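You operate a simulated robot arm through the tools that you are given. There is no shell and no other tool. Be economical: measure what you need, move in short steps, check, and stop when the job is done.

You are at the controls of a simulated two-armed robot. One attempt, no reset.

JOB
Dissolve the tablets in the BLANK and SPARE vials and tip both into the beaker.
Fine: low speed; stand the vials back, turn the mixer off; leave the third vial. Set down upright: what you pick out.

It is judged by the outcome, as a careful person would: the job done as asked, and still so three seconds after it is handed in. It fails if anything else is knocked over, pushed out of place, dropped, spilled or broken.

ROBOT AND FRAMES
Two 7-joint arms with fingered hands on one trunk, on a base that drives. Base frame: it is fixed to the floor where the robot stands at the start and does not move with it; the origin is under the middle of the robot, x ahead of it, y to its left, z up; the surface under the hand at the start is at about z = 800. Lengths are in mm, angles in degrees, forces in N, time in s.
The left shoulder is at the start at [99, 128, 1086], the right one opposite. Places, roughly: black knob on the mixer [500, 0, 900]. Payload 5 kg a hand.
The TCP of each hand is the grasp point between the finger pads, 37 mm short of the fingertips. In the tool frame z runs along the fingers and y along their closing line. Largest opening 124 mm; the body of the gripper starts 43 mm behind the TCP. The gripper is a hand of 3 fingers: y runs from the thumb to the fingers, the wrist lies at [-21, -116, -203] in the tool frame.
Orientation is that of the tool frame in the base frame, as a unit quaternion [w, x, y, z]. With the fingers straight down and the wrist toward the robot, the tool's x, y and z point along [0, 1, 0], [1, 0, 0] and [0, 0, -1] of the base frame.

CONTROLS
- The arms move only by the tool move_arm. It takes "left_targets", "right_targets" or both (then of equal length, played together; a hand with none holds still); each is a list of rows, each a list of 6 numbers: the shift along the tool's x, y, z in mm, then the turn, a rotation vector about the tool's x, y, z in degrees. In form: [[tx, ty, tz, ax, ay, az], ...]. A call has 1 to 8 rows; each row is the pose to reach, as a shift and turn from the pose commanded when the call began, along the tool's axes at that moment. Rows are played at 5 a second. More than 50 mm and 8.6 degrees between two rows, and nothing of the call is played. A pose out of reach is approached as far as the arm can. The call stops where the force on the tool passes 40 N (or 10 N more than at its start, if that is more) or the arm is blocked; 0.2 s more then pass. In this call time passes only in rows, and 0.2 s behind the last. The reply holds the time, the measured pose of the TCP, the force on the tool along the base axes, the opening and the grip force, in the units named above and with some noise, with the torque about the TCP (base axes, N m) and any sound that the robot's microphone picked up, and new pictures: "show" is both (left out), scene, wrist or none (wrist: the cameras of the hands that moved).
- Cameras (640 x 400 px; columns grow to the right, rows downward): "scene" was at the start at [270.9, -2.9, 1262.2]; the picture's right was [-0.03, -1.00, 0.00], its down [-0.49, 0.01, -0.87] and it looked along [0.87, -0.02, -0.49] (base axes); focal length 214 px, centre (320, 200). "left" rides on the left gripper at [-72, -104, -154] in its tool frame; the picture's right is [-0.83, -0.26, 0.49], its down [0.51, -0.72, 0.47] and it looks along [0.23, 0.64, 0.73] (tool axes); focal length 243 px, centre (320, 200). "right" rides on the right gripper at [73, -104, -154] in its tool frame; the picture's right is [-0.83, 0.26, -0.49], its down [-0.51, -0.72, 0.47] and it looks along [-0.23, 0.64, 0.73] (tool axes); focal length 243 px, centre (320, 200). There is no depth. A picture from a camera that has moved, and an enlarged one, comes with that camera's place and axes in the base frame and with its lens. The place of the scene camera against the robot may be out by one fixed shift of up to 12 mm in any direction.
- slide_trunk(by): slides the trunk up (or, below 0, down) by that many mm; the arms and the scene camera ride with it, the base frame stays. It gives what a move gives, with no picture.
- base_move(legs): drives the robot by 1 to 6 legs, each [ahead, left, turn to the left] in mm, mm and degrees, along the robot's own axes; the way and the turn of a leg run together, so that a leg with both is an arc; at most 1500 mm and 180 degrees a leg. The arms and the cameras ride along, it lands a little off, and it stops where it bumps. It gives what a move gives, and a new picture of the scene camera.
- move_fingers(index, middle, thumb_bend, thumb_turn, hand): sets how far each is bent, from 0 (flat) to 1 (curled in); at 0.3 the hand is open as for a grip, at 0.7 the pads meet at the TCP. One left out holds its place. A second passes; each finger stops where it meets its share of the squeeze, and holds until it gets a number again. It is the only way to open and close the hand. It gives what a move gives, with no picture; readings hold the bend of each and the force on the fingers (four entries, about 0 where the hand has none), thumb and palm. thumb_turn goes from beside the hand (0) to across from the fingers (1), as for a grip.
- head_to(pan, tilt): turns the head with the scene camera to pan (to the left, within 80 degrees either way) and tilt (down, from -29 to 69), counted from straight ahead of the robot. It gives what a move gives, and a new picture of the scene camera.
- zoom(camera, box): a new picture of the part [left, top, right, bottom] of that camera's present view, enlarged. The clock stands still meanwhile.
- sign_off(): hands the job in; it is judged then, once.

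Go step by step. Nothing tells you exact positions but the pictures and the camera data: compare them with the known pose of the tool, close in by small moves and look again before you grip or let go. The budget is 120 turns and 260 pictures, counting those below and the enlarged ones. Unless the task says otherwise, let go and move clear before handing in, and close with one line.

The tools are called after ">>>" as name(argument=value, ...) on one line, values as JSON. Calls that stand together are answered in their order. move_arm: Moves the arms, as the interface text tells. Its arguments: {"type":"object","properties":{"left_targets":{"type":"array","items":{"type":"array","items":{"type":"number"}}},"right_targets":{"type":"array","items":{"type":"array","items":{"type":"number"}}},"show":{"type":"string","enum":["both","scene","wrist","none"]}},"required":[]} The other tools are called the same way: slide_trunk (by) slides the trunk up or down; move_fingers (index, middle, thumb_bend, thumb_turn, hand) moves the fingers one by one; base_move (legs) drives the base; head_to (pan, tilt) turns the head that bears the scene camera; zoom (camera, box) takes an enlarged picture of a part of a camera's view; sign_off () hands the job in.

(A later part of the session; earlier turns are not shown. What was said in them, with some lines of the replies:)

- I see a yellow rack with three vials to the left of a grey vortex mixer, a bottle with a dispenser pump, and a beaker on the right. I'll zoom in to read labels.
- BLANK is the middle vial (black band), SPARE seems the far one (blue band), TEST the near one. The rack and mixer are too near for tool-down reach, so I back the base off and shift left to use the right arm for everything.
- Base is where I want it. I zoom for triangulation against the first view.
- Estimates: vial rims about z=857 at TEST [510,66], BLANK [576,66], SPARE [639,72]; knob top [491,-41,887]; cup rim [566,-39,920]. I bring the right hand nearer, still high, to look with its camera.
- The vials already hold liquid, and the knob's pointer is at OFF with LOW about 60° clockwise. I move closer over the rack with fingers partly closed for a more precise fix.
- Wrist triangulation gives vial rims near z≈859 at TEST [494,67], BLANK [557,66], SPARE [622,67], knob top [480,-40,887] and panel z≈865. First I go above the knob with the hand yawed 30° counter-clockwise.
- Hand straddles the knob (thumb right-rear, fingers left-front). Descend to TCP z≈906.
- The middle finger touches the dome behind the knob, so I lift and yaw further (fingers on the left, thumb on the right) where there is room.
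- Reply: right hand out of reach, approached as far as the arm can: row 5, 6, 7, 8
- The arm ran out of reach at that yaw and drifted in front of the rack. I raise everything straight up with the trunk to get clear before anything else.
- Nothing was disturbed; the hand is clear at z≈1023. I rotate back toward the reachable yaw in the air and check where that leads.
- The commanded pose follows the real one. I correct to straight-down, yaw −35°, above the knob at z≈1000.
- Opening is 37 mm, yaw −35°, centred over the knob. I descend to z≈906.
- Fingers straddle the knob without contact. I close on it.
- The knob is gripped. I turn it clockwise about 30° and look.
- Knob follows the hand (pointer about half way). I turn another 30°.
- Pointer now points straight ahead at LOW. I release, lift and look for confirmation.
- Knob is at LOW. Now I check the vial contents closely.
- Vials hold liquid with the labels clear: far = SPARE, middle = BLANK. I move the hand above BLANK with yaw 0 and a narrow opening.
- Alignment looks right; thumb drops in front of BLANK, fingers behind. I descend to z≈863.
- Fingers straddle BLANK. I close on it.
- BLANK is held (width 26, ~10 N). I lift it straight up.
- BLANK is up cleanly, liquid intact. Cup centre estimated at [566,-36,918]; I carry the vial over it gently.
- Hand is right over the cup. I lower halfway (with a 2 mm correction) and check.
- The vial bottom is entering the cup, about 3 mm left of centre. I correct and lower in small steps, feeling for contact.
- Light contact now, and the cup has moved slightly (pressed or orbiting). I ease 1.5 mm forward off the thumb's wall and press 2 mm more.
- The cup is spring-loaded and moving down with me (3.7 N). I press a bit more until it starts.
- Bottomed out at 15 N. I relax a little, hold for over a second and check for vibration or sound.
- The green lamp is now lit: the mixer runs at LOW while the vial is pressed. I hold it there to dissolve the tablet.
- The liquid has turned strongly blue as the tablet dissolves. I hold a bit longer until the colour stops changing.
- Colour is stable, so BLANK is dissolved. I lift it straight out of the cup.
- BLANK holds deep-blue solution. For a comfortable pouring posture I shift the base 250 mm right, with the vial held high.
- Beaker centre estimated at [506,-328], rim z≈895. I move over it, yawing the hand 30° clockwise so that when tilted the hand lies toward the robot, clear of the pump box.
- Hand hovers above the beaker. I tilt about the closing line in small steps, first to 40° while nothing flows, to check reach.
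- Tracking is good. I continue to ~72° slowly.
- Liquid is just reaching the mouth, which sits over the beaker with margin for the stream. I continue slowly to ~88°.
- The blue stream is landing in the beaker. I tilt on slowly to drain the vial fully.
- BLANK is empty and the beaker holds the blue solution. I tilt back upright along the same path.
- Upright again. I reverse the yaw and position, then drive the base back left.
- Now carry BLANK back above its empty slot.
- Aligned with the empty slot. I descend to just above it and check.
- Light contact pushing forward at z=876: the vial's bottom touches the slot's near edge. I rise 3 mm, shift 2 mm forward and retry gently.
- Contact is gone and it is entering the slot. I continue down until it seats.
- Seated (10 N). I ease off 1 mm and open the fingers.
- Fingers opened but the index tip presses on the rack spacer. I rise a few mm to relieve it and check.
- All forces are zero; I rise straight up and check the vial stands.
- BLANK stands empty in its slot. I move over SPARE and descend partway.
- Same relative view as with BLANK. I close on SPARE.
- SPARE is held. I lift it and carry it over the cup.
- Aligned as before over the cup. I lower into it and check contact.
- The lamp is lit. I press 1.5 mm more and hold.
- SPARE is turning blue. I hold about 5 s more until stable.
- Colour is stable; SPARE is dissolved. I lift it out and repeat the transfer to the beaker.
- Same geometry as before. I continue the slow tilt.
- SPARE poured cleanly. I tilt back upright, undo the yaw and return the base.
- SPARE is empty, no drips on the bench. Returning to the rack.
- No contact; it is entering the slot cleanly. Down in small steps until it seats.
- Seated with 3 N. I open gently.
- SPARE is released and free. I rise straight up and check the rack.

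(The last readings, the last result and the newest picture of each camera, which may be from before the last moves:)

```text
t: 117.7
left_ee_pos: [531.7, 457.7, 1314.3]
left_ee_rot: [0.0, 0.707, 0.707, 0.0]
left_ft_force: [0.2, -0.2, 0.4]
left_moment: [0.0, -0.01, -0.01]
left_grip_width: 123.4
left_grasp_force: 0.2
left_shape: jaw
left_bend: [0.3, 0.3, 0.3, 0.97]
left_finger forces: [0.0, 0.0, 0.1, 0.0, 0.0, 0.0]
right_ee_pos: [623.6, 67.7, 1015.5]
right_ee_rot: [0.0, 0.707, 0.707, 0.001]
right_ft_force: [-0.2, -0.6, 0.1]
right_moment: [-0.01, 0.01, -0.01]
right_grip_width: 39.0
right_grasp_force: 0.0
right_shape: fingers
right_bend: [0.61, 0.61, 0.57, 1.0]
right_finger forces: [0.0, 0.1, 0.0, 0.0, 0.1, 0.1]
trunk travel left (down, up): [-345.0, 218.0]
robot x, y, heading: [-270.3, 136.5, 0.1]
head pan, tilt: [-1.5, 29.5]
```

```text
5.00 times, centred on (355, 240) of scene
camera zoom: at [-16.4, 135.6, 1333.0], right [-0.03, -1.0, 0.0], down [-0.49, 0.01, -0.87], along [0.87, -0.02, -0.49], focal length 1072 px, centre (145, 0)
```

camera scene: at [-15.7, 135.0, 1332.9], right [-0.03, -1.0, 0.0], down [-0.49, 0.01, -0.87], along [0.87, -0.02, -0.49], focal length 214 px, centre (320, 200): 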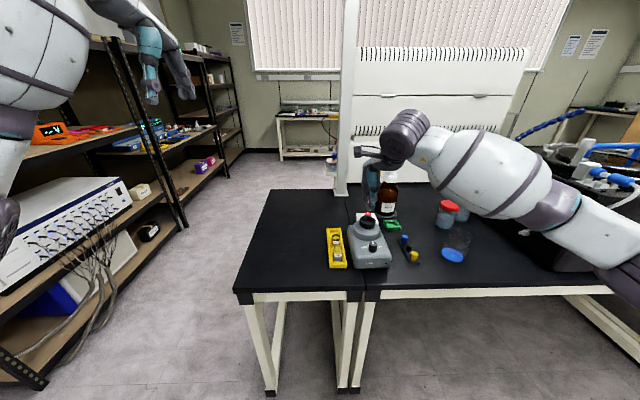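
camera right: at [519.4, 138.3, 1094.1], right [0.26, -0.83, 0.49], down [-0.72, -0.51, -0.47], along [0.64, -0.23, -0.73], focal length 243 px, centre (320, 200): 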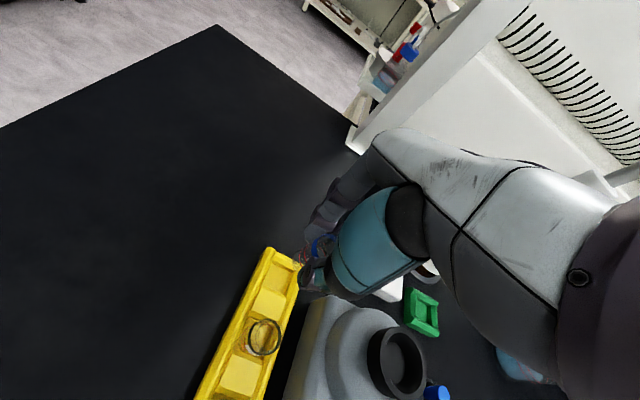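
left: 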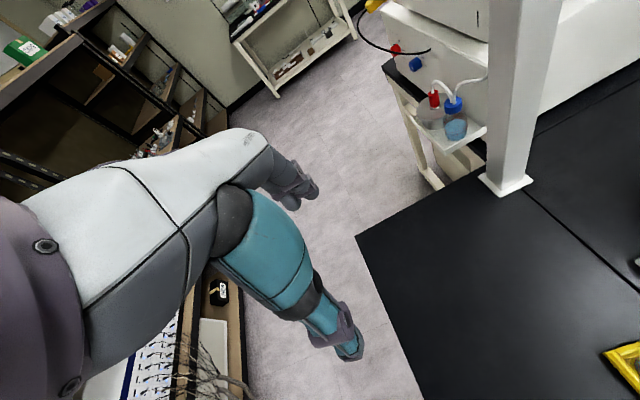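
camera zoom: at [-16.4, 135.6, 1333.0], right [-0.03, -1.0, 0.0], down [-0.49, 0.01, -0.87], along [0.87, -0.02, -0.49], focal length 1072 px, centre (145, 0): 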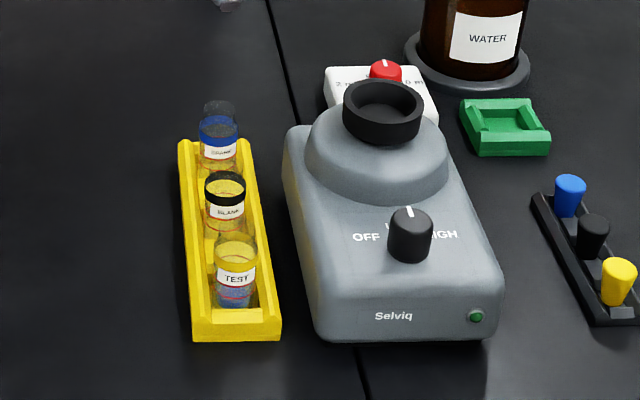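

Both vials stand in their slots. Now I go back to the knob, at the same pose where I released it, to turn it OFF.

>>> move_fingers(hand="right", index=0.58, middle=0.58, thumb_bend=0.58)

>>> move_arm(right_targets=[[-20, -27, 0, 0, 0, 5], [-42, -56, 0, 0, 0, 10], [-64, -86, 0, 0, 0, 15], [-86, -116, 0, 0, 0, 20], [-106.8, -144, 0, 0, 0, 24.9], [-106.8, -144, 25, 0, 0, 24.9], [-106.8, -144, 55, 0, 0, 24.9]], show="none")

>>> zoom(camera="scene", box=[330, 200, 410, 270])

>>> zoom(camera="right", box=[200, 190, 380, 350])

```text
t: 118.7
left_ee_pos: [531.9, 458.1, 1314.0]
left_ee_rot: [0.0, 0.708, 0.707, 0.0]
left_ft_force: [0.6, 0.1, 0.7]
left_moment: [0.0, 0.03, -0.01]
left_grip_width: 123.6
left_grasp_force: 0.1
left_shape: jaw
left_bend: [0.3, 0.3, 0.3, 0.97]
left_finger forces: [0.1, 0.1, 0.1, 0.1, 0.0, 0.0]
right_ee_pos: [624.2, 67.2, 1014.5]
right_ee_rot: [0.0, 0.707, 0.707, 0.0]
right_ft_force: [0.1, 0.3, -0.2]
right_moment: [-0.02, 0.04, -0.01]
right_grip_width: 45.3
right_grasp_force: 0.0
right_shape: fingers
right_bend: [0.57, 0.57, 0.57, 1.0]
right_finger forces: [0.0, 0.0, 0.1, 0.0, 0.0, 0.0]
trunk travel left (down, up): [-345.0, 218.0]
robot x, y, heading: [-267.8, 136.3, -0.1]
head pan, tilt: [-1.5, 29.5]
```

```text
t: 120.3
left_ee_pos: [532.2, 456.9, 1315.8]
left_ee_rot: [0.0, 0.708, 0.707, 0.0]
left_ft_force: [-0.8, -0.5, -1.3]
left_moment: [0.01, 0.02, -0.01]
left_grip_width: 123.6
left_grasp_force: 0.1
left_shape: jaw
left_bend: [0.3, 0.3, 0.3, 0.97]
left_finger forces: [0.1, 0.1, 0.1, 0.0, 0.1, 0.0]
right_ee_pos: [480.8, -41.2, 959.1]
right_ee_rot: [0.0, 0.843, 0.538, 0.0]
right_ft_force: [-0.4, -0.1, -0.3]
right_moment: [0.01, -0.01, -0.03]
right_grip_width: 45.6
right_grasp_force: 0.0
right_shape: fingers
right_bend: [0.57, 0.57, 0.57, 1.0]
right_finger forces: [0.0, 0.0, 0.1, 0.0, 0.0, 0.0]
trunk travel left (down, up): [-345.0, 218.0]
robot x, y, heading: [-266.3, 140.1, -0.1]
head pan, tilt: [-1.5, 29.5]
```

```text
5.71 times, centred on (370, 235) of scene
camera zoom: at [-15.2, 134.8, 1332.8], right [-0.03, -1.0, 0.0], down [-0.49, 0.01, -0.87], along [0.87, -0.02, -0.49], focal length 1226 px, centre (34, 0)
```

zoom: 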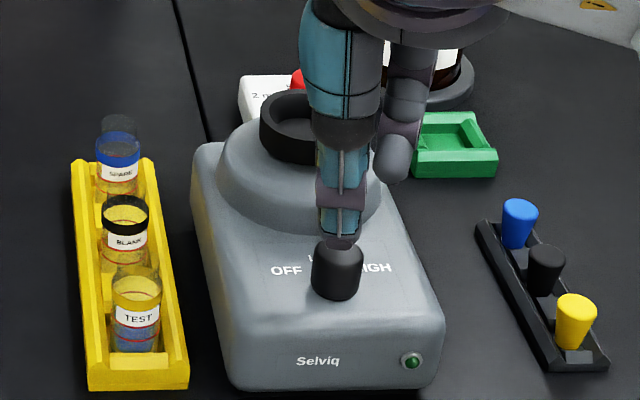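

```text
2.50 times, centred on (290, 270) of right
camera zoom: at [416.2, 69.0, 1113.3], right [-0.11, -0.86, 0.49], down [-0.87, -0.16, -0.47], along [0.48, -0.48, -0.73], focal length 606 px, centre (395, 25)
```

zoom: 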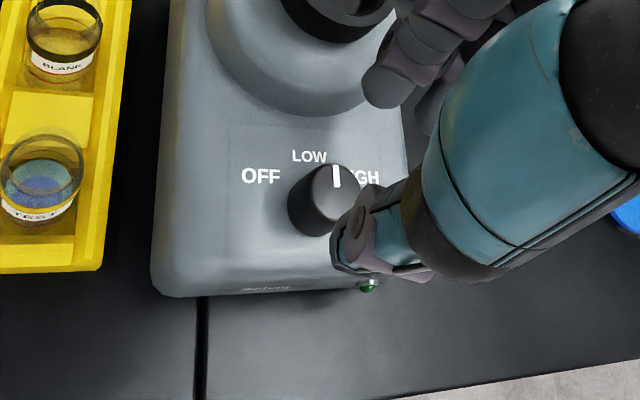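

>>> move_arm(right_targets=[[0.5, -1.2, 18, 0, 0, 0], [0.5, -1.2, 34, 0, 0, 0], [0.5, -1.2, 45, 0, 0, 0], [0.5, -1.2, 52.5, 0, 0, 0]], show="none")

>>> zoom(camera="right", box=[240, 190, 380, 320])

>>> zoom(camera="scene", box=[330, 200, 410, 270])

```text
t: 121.3
left_ee_pos: [532.1, 457.2, 1313.4]
left_ee_rot: [0.0, 0.708, 0.706, 0.0]
left_ft_force: [-0.1, -0.4, -0.5]
left_moment: [0.03, 0.0, -0.02]
left_grip_width: 123.7
left_grasp_force: 0.0
left_shape: jaw
left_bend: [0.3, 0.3, 0.3, 0.97]
left_finger forces: [0.1, 0.0, 0.0, 0.1, 0.0, 0.0]
right_ee_pos: [480.0, -39.0, 907.8]
right_ee_rot: [0.0, 0.843, 0.538, 0.0]
right_ft_force: [0.1, -0.1, -0.5]
right_moment: [-0.03, 0.0, -0.02]
right_grip_width: 45.4
right_grasp_force: 0.2
right_shape: fingers
right_bend: [0.57, 0.57, 0.57, 1.0]
right_finger forces: [0.0, 0.0, 0.0, 0.1, 0.0, 0.0]
trunk travel left (down, up): [-345.0, 218.0]
robot x, y, heading: [-269.4, 138.1, 0.1]
head pan, tilt: [-1.5, 29.5]
```

```text
3.08 times, centred on (310, 255) of right
camera zoom: at [415.5, 70.3, 1061.5], right [-0.11, -0.86, 0.49], down [-0.87, -0.16, -0.47], along [0.48, -0.48, -0.73], focal length 746 px, centre (351, 31)
```

zoom: 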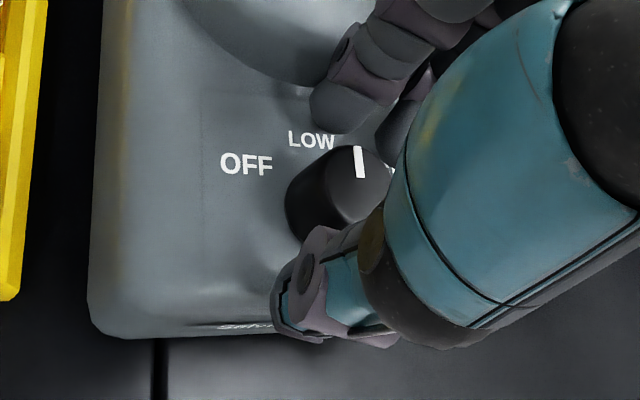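

```text
5.71 times, centred on (370, 235) of scene
camera zoom: at [-15.5, 135.2, 1332.8], right [-0.03, -1.0, 0.0], down [-0.49, 0.01, -0.87], along [0.87, -0.02, -0.49], focal length 1226 px, centre (34, 0)
```

zoom: 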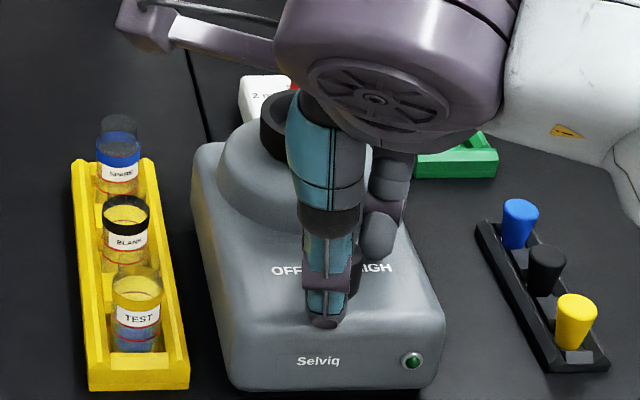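

The knob is straddled again. I grip it and turn it back counter-clockwise 60° to OFF.

>>> move_fingers(hand="right", index=0.7, middle=0.7, thumb_bend=0.7)

>>> move_arm(right_targets=[[0, 0, 0, 0, 0, -7.5], [0, 0, 0, 0, 0, -15], [0, 0, 0, 0, 0, -22.5], [0, 0, 0, 0, 0, -30], [0, 0, 0, 0, 0, -37.5], [0, 0, 0, 0, 0, -45], [0, 0, 0, 0, 0, -52.5], [0, 0, 0, 0, 0, -60]], show="none")

>>> zoom(camera="scene", box=[330, 200, 410, 270])

>>> zoom(camera="right", box=[240, 190, 380, 320])

```text
t: 122.3
left_ee_pos: [532.4, 457.6, 1312.8]
left_ee_rot: [0.0, 0.708, 0.707, 0.0]
left_ft_force: [0.0, -0.1, -0.4]
left_moment: [-0.01, 0.0, -0.04]
left_grip_width: 123.6
left_grasp_force: 0.0
left_shape: jaw
left_bend: [0.3, 0.3, 0.3, 0.97]
left_finger forces: [0.0, 0.0, 0.0, 0.0, 0.1, 0.0]
right_ee_pos: [480.1, -39.8, 907.2]
right_ee_rot: [0.0, 0.843, 0.538, 0.001]
right_ft_force: [1.1, -1.0, -1.2]
right_moment: [-0.03, -0.05, -0.01]
right_grip_width: 25.4
right_grasp_force: 8.0
right_shape: fingers
right_bend: [0.64, 0.68, 0.65, 1.0]
right_finger forces: [5.5, 3.2, 0.0, 0.0, 7.8, 0.0]
trunk travel left (down, up): [-345.0, 218.0]
robot x, y, heading: [-265.6, 139.6, -0.0]
head pan, tilt: [-1.5, 29.5]
```

```text
t: 124.1
left_ee_pos: [531.9, 456.6, 1315.2]
left_ee_rot: [0.0, 0.708, 0.707, 0.0]
left_ft_force: [0.2, 0.3, 0.3]
left_moment: [0.03, 0.01, 0.0]
left_grip_width: 124.0
left_grasp_force: 0.0
left_shape: jaw
left_bend: [0.3, 0.3, 0.3, 0.97]
left_finger forces: [0.0, 0.0, 0.1, 0.1, 0.1, 0.1]
right_ee_pos: [479.5, -38.9, 907.4]
right_ee_rot: [0.0, 0.46, 0.888, 0.0]
right_ft_force: [0.8, -1.7, 2.2]
right_moment: [-0.04, -0.06, -0.08]
right_grip_width: 24.9
right_grasp_force: 9.7
right_shape: fingers
right_bend: [0.65, 0.68, 0.65, 1.0]
right_finger forces: [5.7, 4.8, 0.0, 0.1, 8.7, 0.0]
trunk travel left (down, up): [-345.0, 218.0]
robot x, y, heading: [-271.7, 143.2, 0.1]
head pan, tilt: [-1.5, 29.5]
```

```text
5.71 times, centred on (370, 235) of scene
camera zoom: at [-15.8, 135.0, 1332.9], right [-0.03, -1.0, 0.0], down [-0.49, 0.01, -0.87], along [0.87, -0.02, -0.49], focal length 1226 px, centre (34, 0)
```

zoom: 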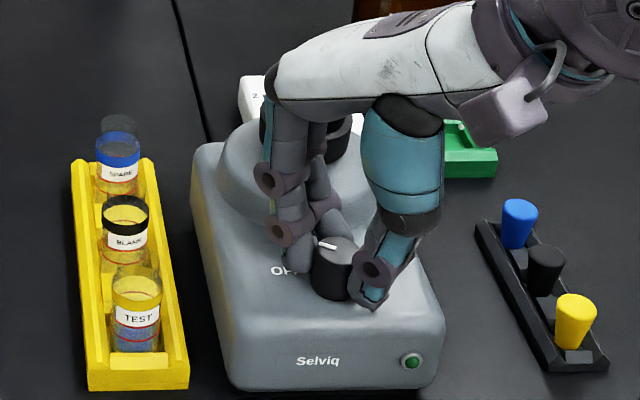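

```text
3.08 times, centred on (310, 255) of right
camera zoom: at [351.8, -40.1, 1061.1], right [0.69, -0.53, 0.49], down [-0.3, -0.83, -0.47], along [0.66, 0.18, -0.73], focal length 746 px, centre (351, 31)
```

zoom: 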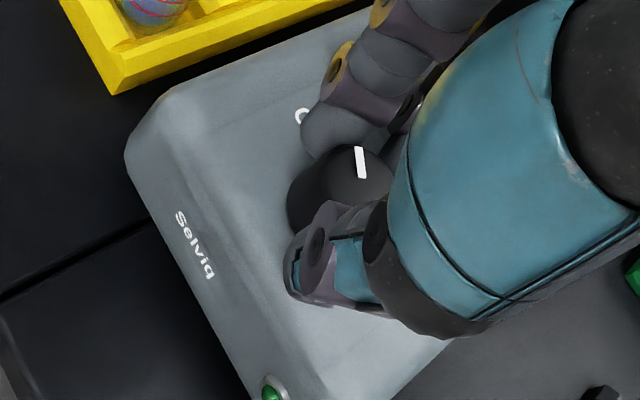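

The pointer matches its original OFF position. I release and rise clear.

>>> move_fingers(hand="right", index=0.6, middle=0.6, thumb_bend=0.6)

>>> move_arm(right_targets=[[0, 0, -10, 0, 0, 0], [0, 0, -30, 0, 0, 0], [0, 0, -60, 0, 0, 0], [0, 0, -100, 0, 0, 0], [0, 0, -140, 0, 0, 0]], show="none")

>>> move_arm(right_targets=[[-20, -10, -15, 0, 0, 0], [-50, -25, -30, 0, 0, 0], [-85, -40, -40, 0, 0, 0], [-120, -55, -45, 0, 0, 0], [-150, -65, -50, 0, 0, 0]])

>>> zoom(camera="scene", box=[325, 195, 415, 275])

>>> zoom(camera="scene", box=[380, 190, 500, 290])

```text
t: 125.1
left_ee_pos: [531.9, 457.8, 1314.2]
left_ee_rot: [0.0, 0.708, 0.706, 0.0]
left_ft_force: [0.1, -0.2, 0.1]
left_moment: [0.0, -0.02, 0.02]
left_grip_width: 123.8
left_grasp_force: 0.0
left_shape: jaw
left_bend: [0.3, 0.3, 0.3, 0.97]
left_finger forces: [0.1, 0.1, 0.0, 0.1, 0.1, 0.1]
right_ee_pos: [479.8, -38.7, 906.5]
right_ee_rot: [0.0, 0.461, 0.887, 0.0]
right_ft_force: [0.2, 0.1, -0.1]
right_moment: [0.01, 0.0, -0.01]
right_grip_width: 36.2
right_grasp_force: 0.1
right_shape: fingers
right_bend: [0.6, 0.6, 0.6, 1.0]
right_finger forces: [0.0, 0.0, 0.0, 0.1, 0.1, 0.0]
trunk travel left (down, up): [-345.0, 218.0]
robot x, y, heading: [-270.3, 137.2, 0.1]
head pan, tilt: [-1.5, 29.5]
```

```text
t: 126.3
left_ee_pos: [531.7, 458.0, 1314.6]
left_ee_rot: [-0.001, 0.707, 0.707, 0.001]
left_ft_force: [-0.1, 0.4, 0.2]
left_moment: [-0.03, -0.01, 0.01]
left_grip_width: 123.9
left_grasp_force: 0.0
left_shape: jaw
left_bend: [0.3, 0.3, 0.3, 0.97]
left_finger forces: [0.0, 0.1, 0.0, 0.0, 0.1, 0.0]
right_ee_pos: [479.1, -39.1, 1048.3]
right_ee_rot: [0.0, 0.461, 0.887, 0.0]
right_ft_force: [-0.8, 0.0, 0.4]
right_moment: [0.0, -0.01, -0.01]
right_grip_width: 36.2
right_grasp_force: 0.0
right_shape: fingers
right_bend: [0.6, 0.6, 0.6, 1.0]
right_finger forces: [0.0, 0.1, 0.0, 0.0, 0.0, 0.0]
trunk travel left (down, up): [-345.0, 218.0]
robot x, y, heading: [-269.7, 137.2, -0.0]
head pan, tilt: [-1.5, 29.5]
```

```text
t: 127.5
left_ee_pos: [533.6, 457.2, 1313.4]
left_ee_rot: [-0.001, 0.708, 0.706, -0.001]
left_ft_force: [-0.2, 0.4, -0.3]
left_moment: [0.06, 0.05, -0.02]
left_grip_width: 123.7
left_grasp_force: 0.0
left_shape: jaw
left_bend: [0.3, 0.3, 0.3, 0.97]
left_finger forces: [0.0, 0.0, 0.0, 0.0, 0.0, 0.1]
right_ee_pos: [496.6, -131.5, 1087.4]
right_ee_rot: [0.0, 0.461, 0.887, -0.001]
right_ft_force: [0.4, 0.0, -0.4]
right_moment: [0.01, 0.0, 0.02]
right_grip_width: 36.6
right_grasp_force: 0.1
right_shape: fingers
right_bend: [0.6, 0.6, 0.6, 1.0]
right_finger forces: [0.0, 0.0, 0.0, 0.0, 0.1, 0.0]
right hand out of reach, approached as far as the arm can: row 4, 5
trunk travel left (down, up): [-345.0, 218.0]
robot x, y, heading: [-270.5, 137.1, 0.2]
head pan, tilt: [-1.5, 29.5]
camera scene: at [-14.8, 135.2, 1332.7], right [-0.03, -1.0, 0.0], down [-0.49, 0.01, -0.87], along [0.87, -0.02, -0.49], focal length 214 px, centre (320, 200)
camera right: at [369.4, -131.9, 1241.6], right [0.69, -0.53, 0.49], down [-0.3, -0.83, -0.47], along [0.66, 0.18, -0.73], focal length 243 px, centre (320, 200)
```

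scene: 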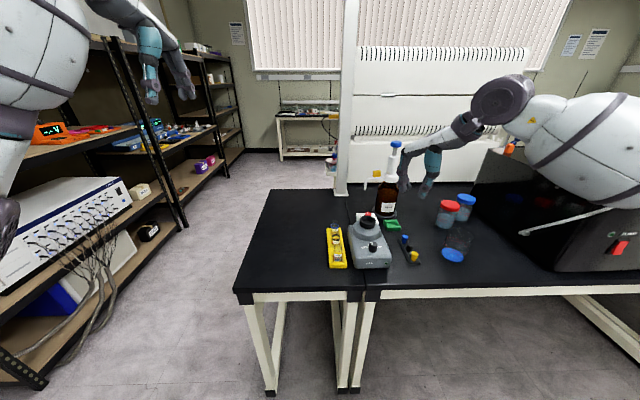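
right: 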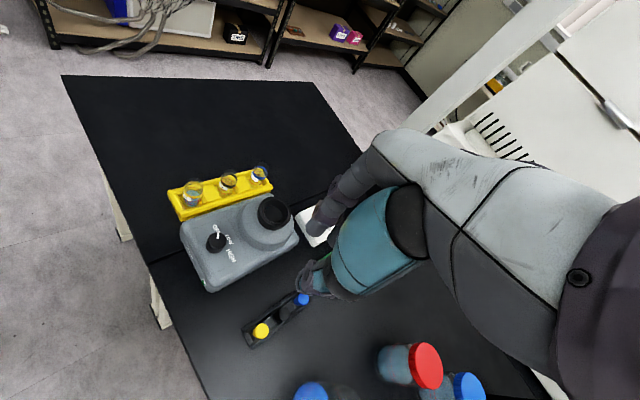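

```text
5.00 times, centred on (370, 235) of scene
camera zoom: at [-14.8, 135.2, 1332.7], right [-0.03, -1.0, 0.0], down [-0.49, 0.01, -0.87], along [0.87, -0.02, -0.49], focal length 1072 px, centre (70, 25)
```

zoom: 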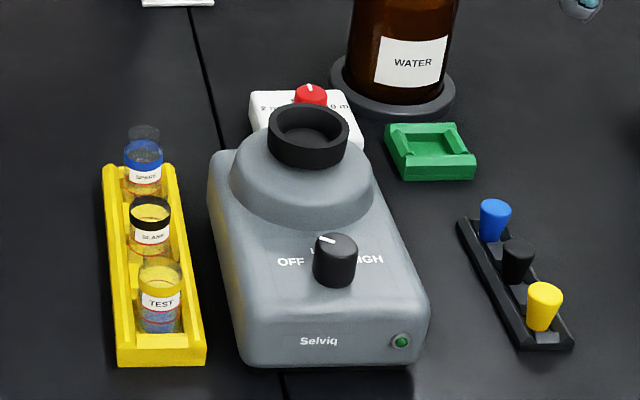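

```text
4.00 times, centred on (440, 240) of scene
camera zoom: at [-14.8, 135.2, 1332.7], right [-0.03, -1.0, 0.0], down [-0.49, 0.01, -0.87], along [0.87, -0.02, -0.49], focal length 858 px, centre (-160, 40)
```

zoom: 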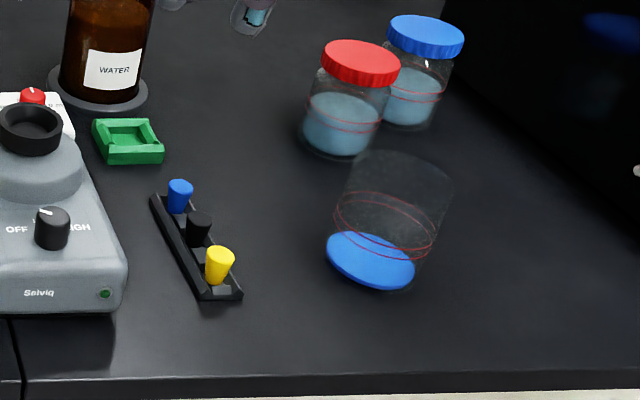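

Everything is upright and clear. One close look at the knob and the vials before handing in.

>>> zoom(camera="right", box=[160, 150, 300, 300])

```text
2.67 times, centred on (230, 225) of right
camera zoom: at [369.4, -131.9, 1241.6], right [0.69, -0.53, 0.49], down [-0.3, -0.83, -0.47], along [0.66, 0.18, -0.73], focal length 647 px, centre (560, 133)
```

zoom: 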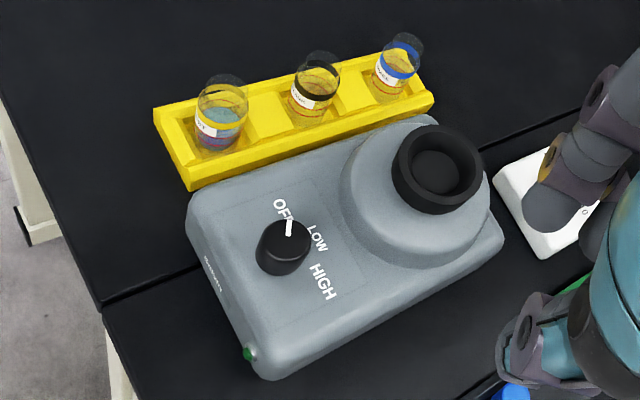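

The knob points to OFF, the lamp is unlit, BLANK and SPARE stand empty in the rack, TEST is untouched and the beaker holds the solution. Handing in.

>>> sign_off()

```text
The job is handed in.
```

The BLANK and SPARE tablets were dissolved at low speed and both vials tipped into the beaker with no spill seen. Both vials stand upright back in the rack, the mixer is off, and TEST was left untouched.
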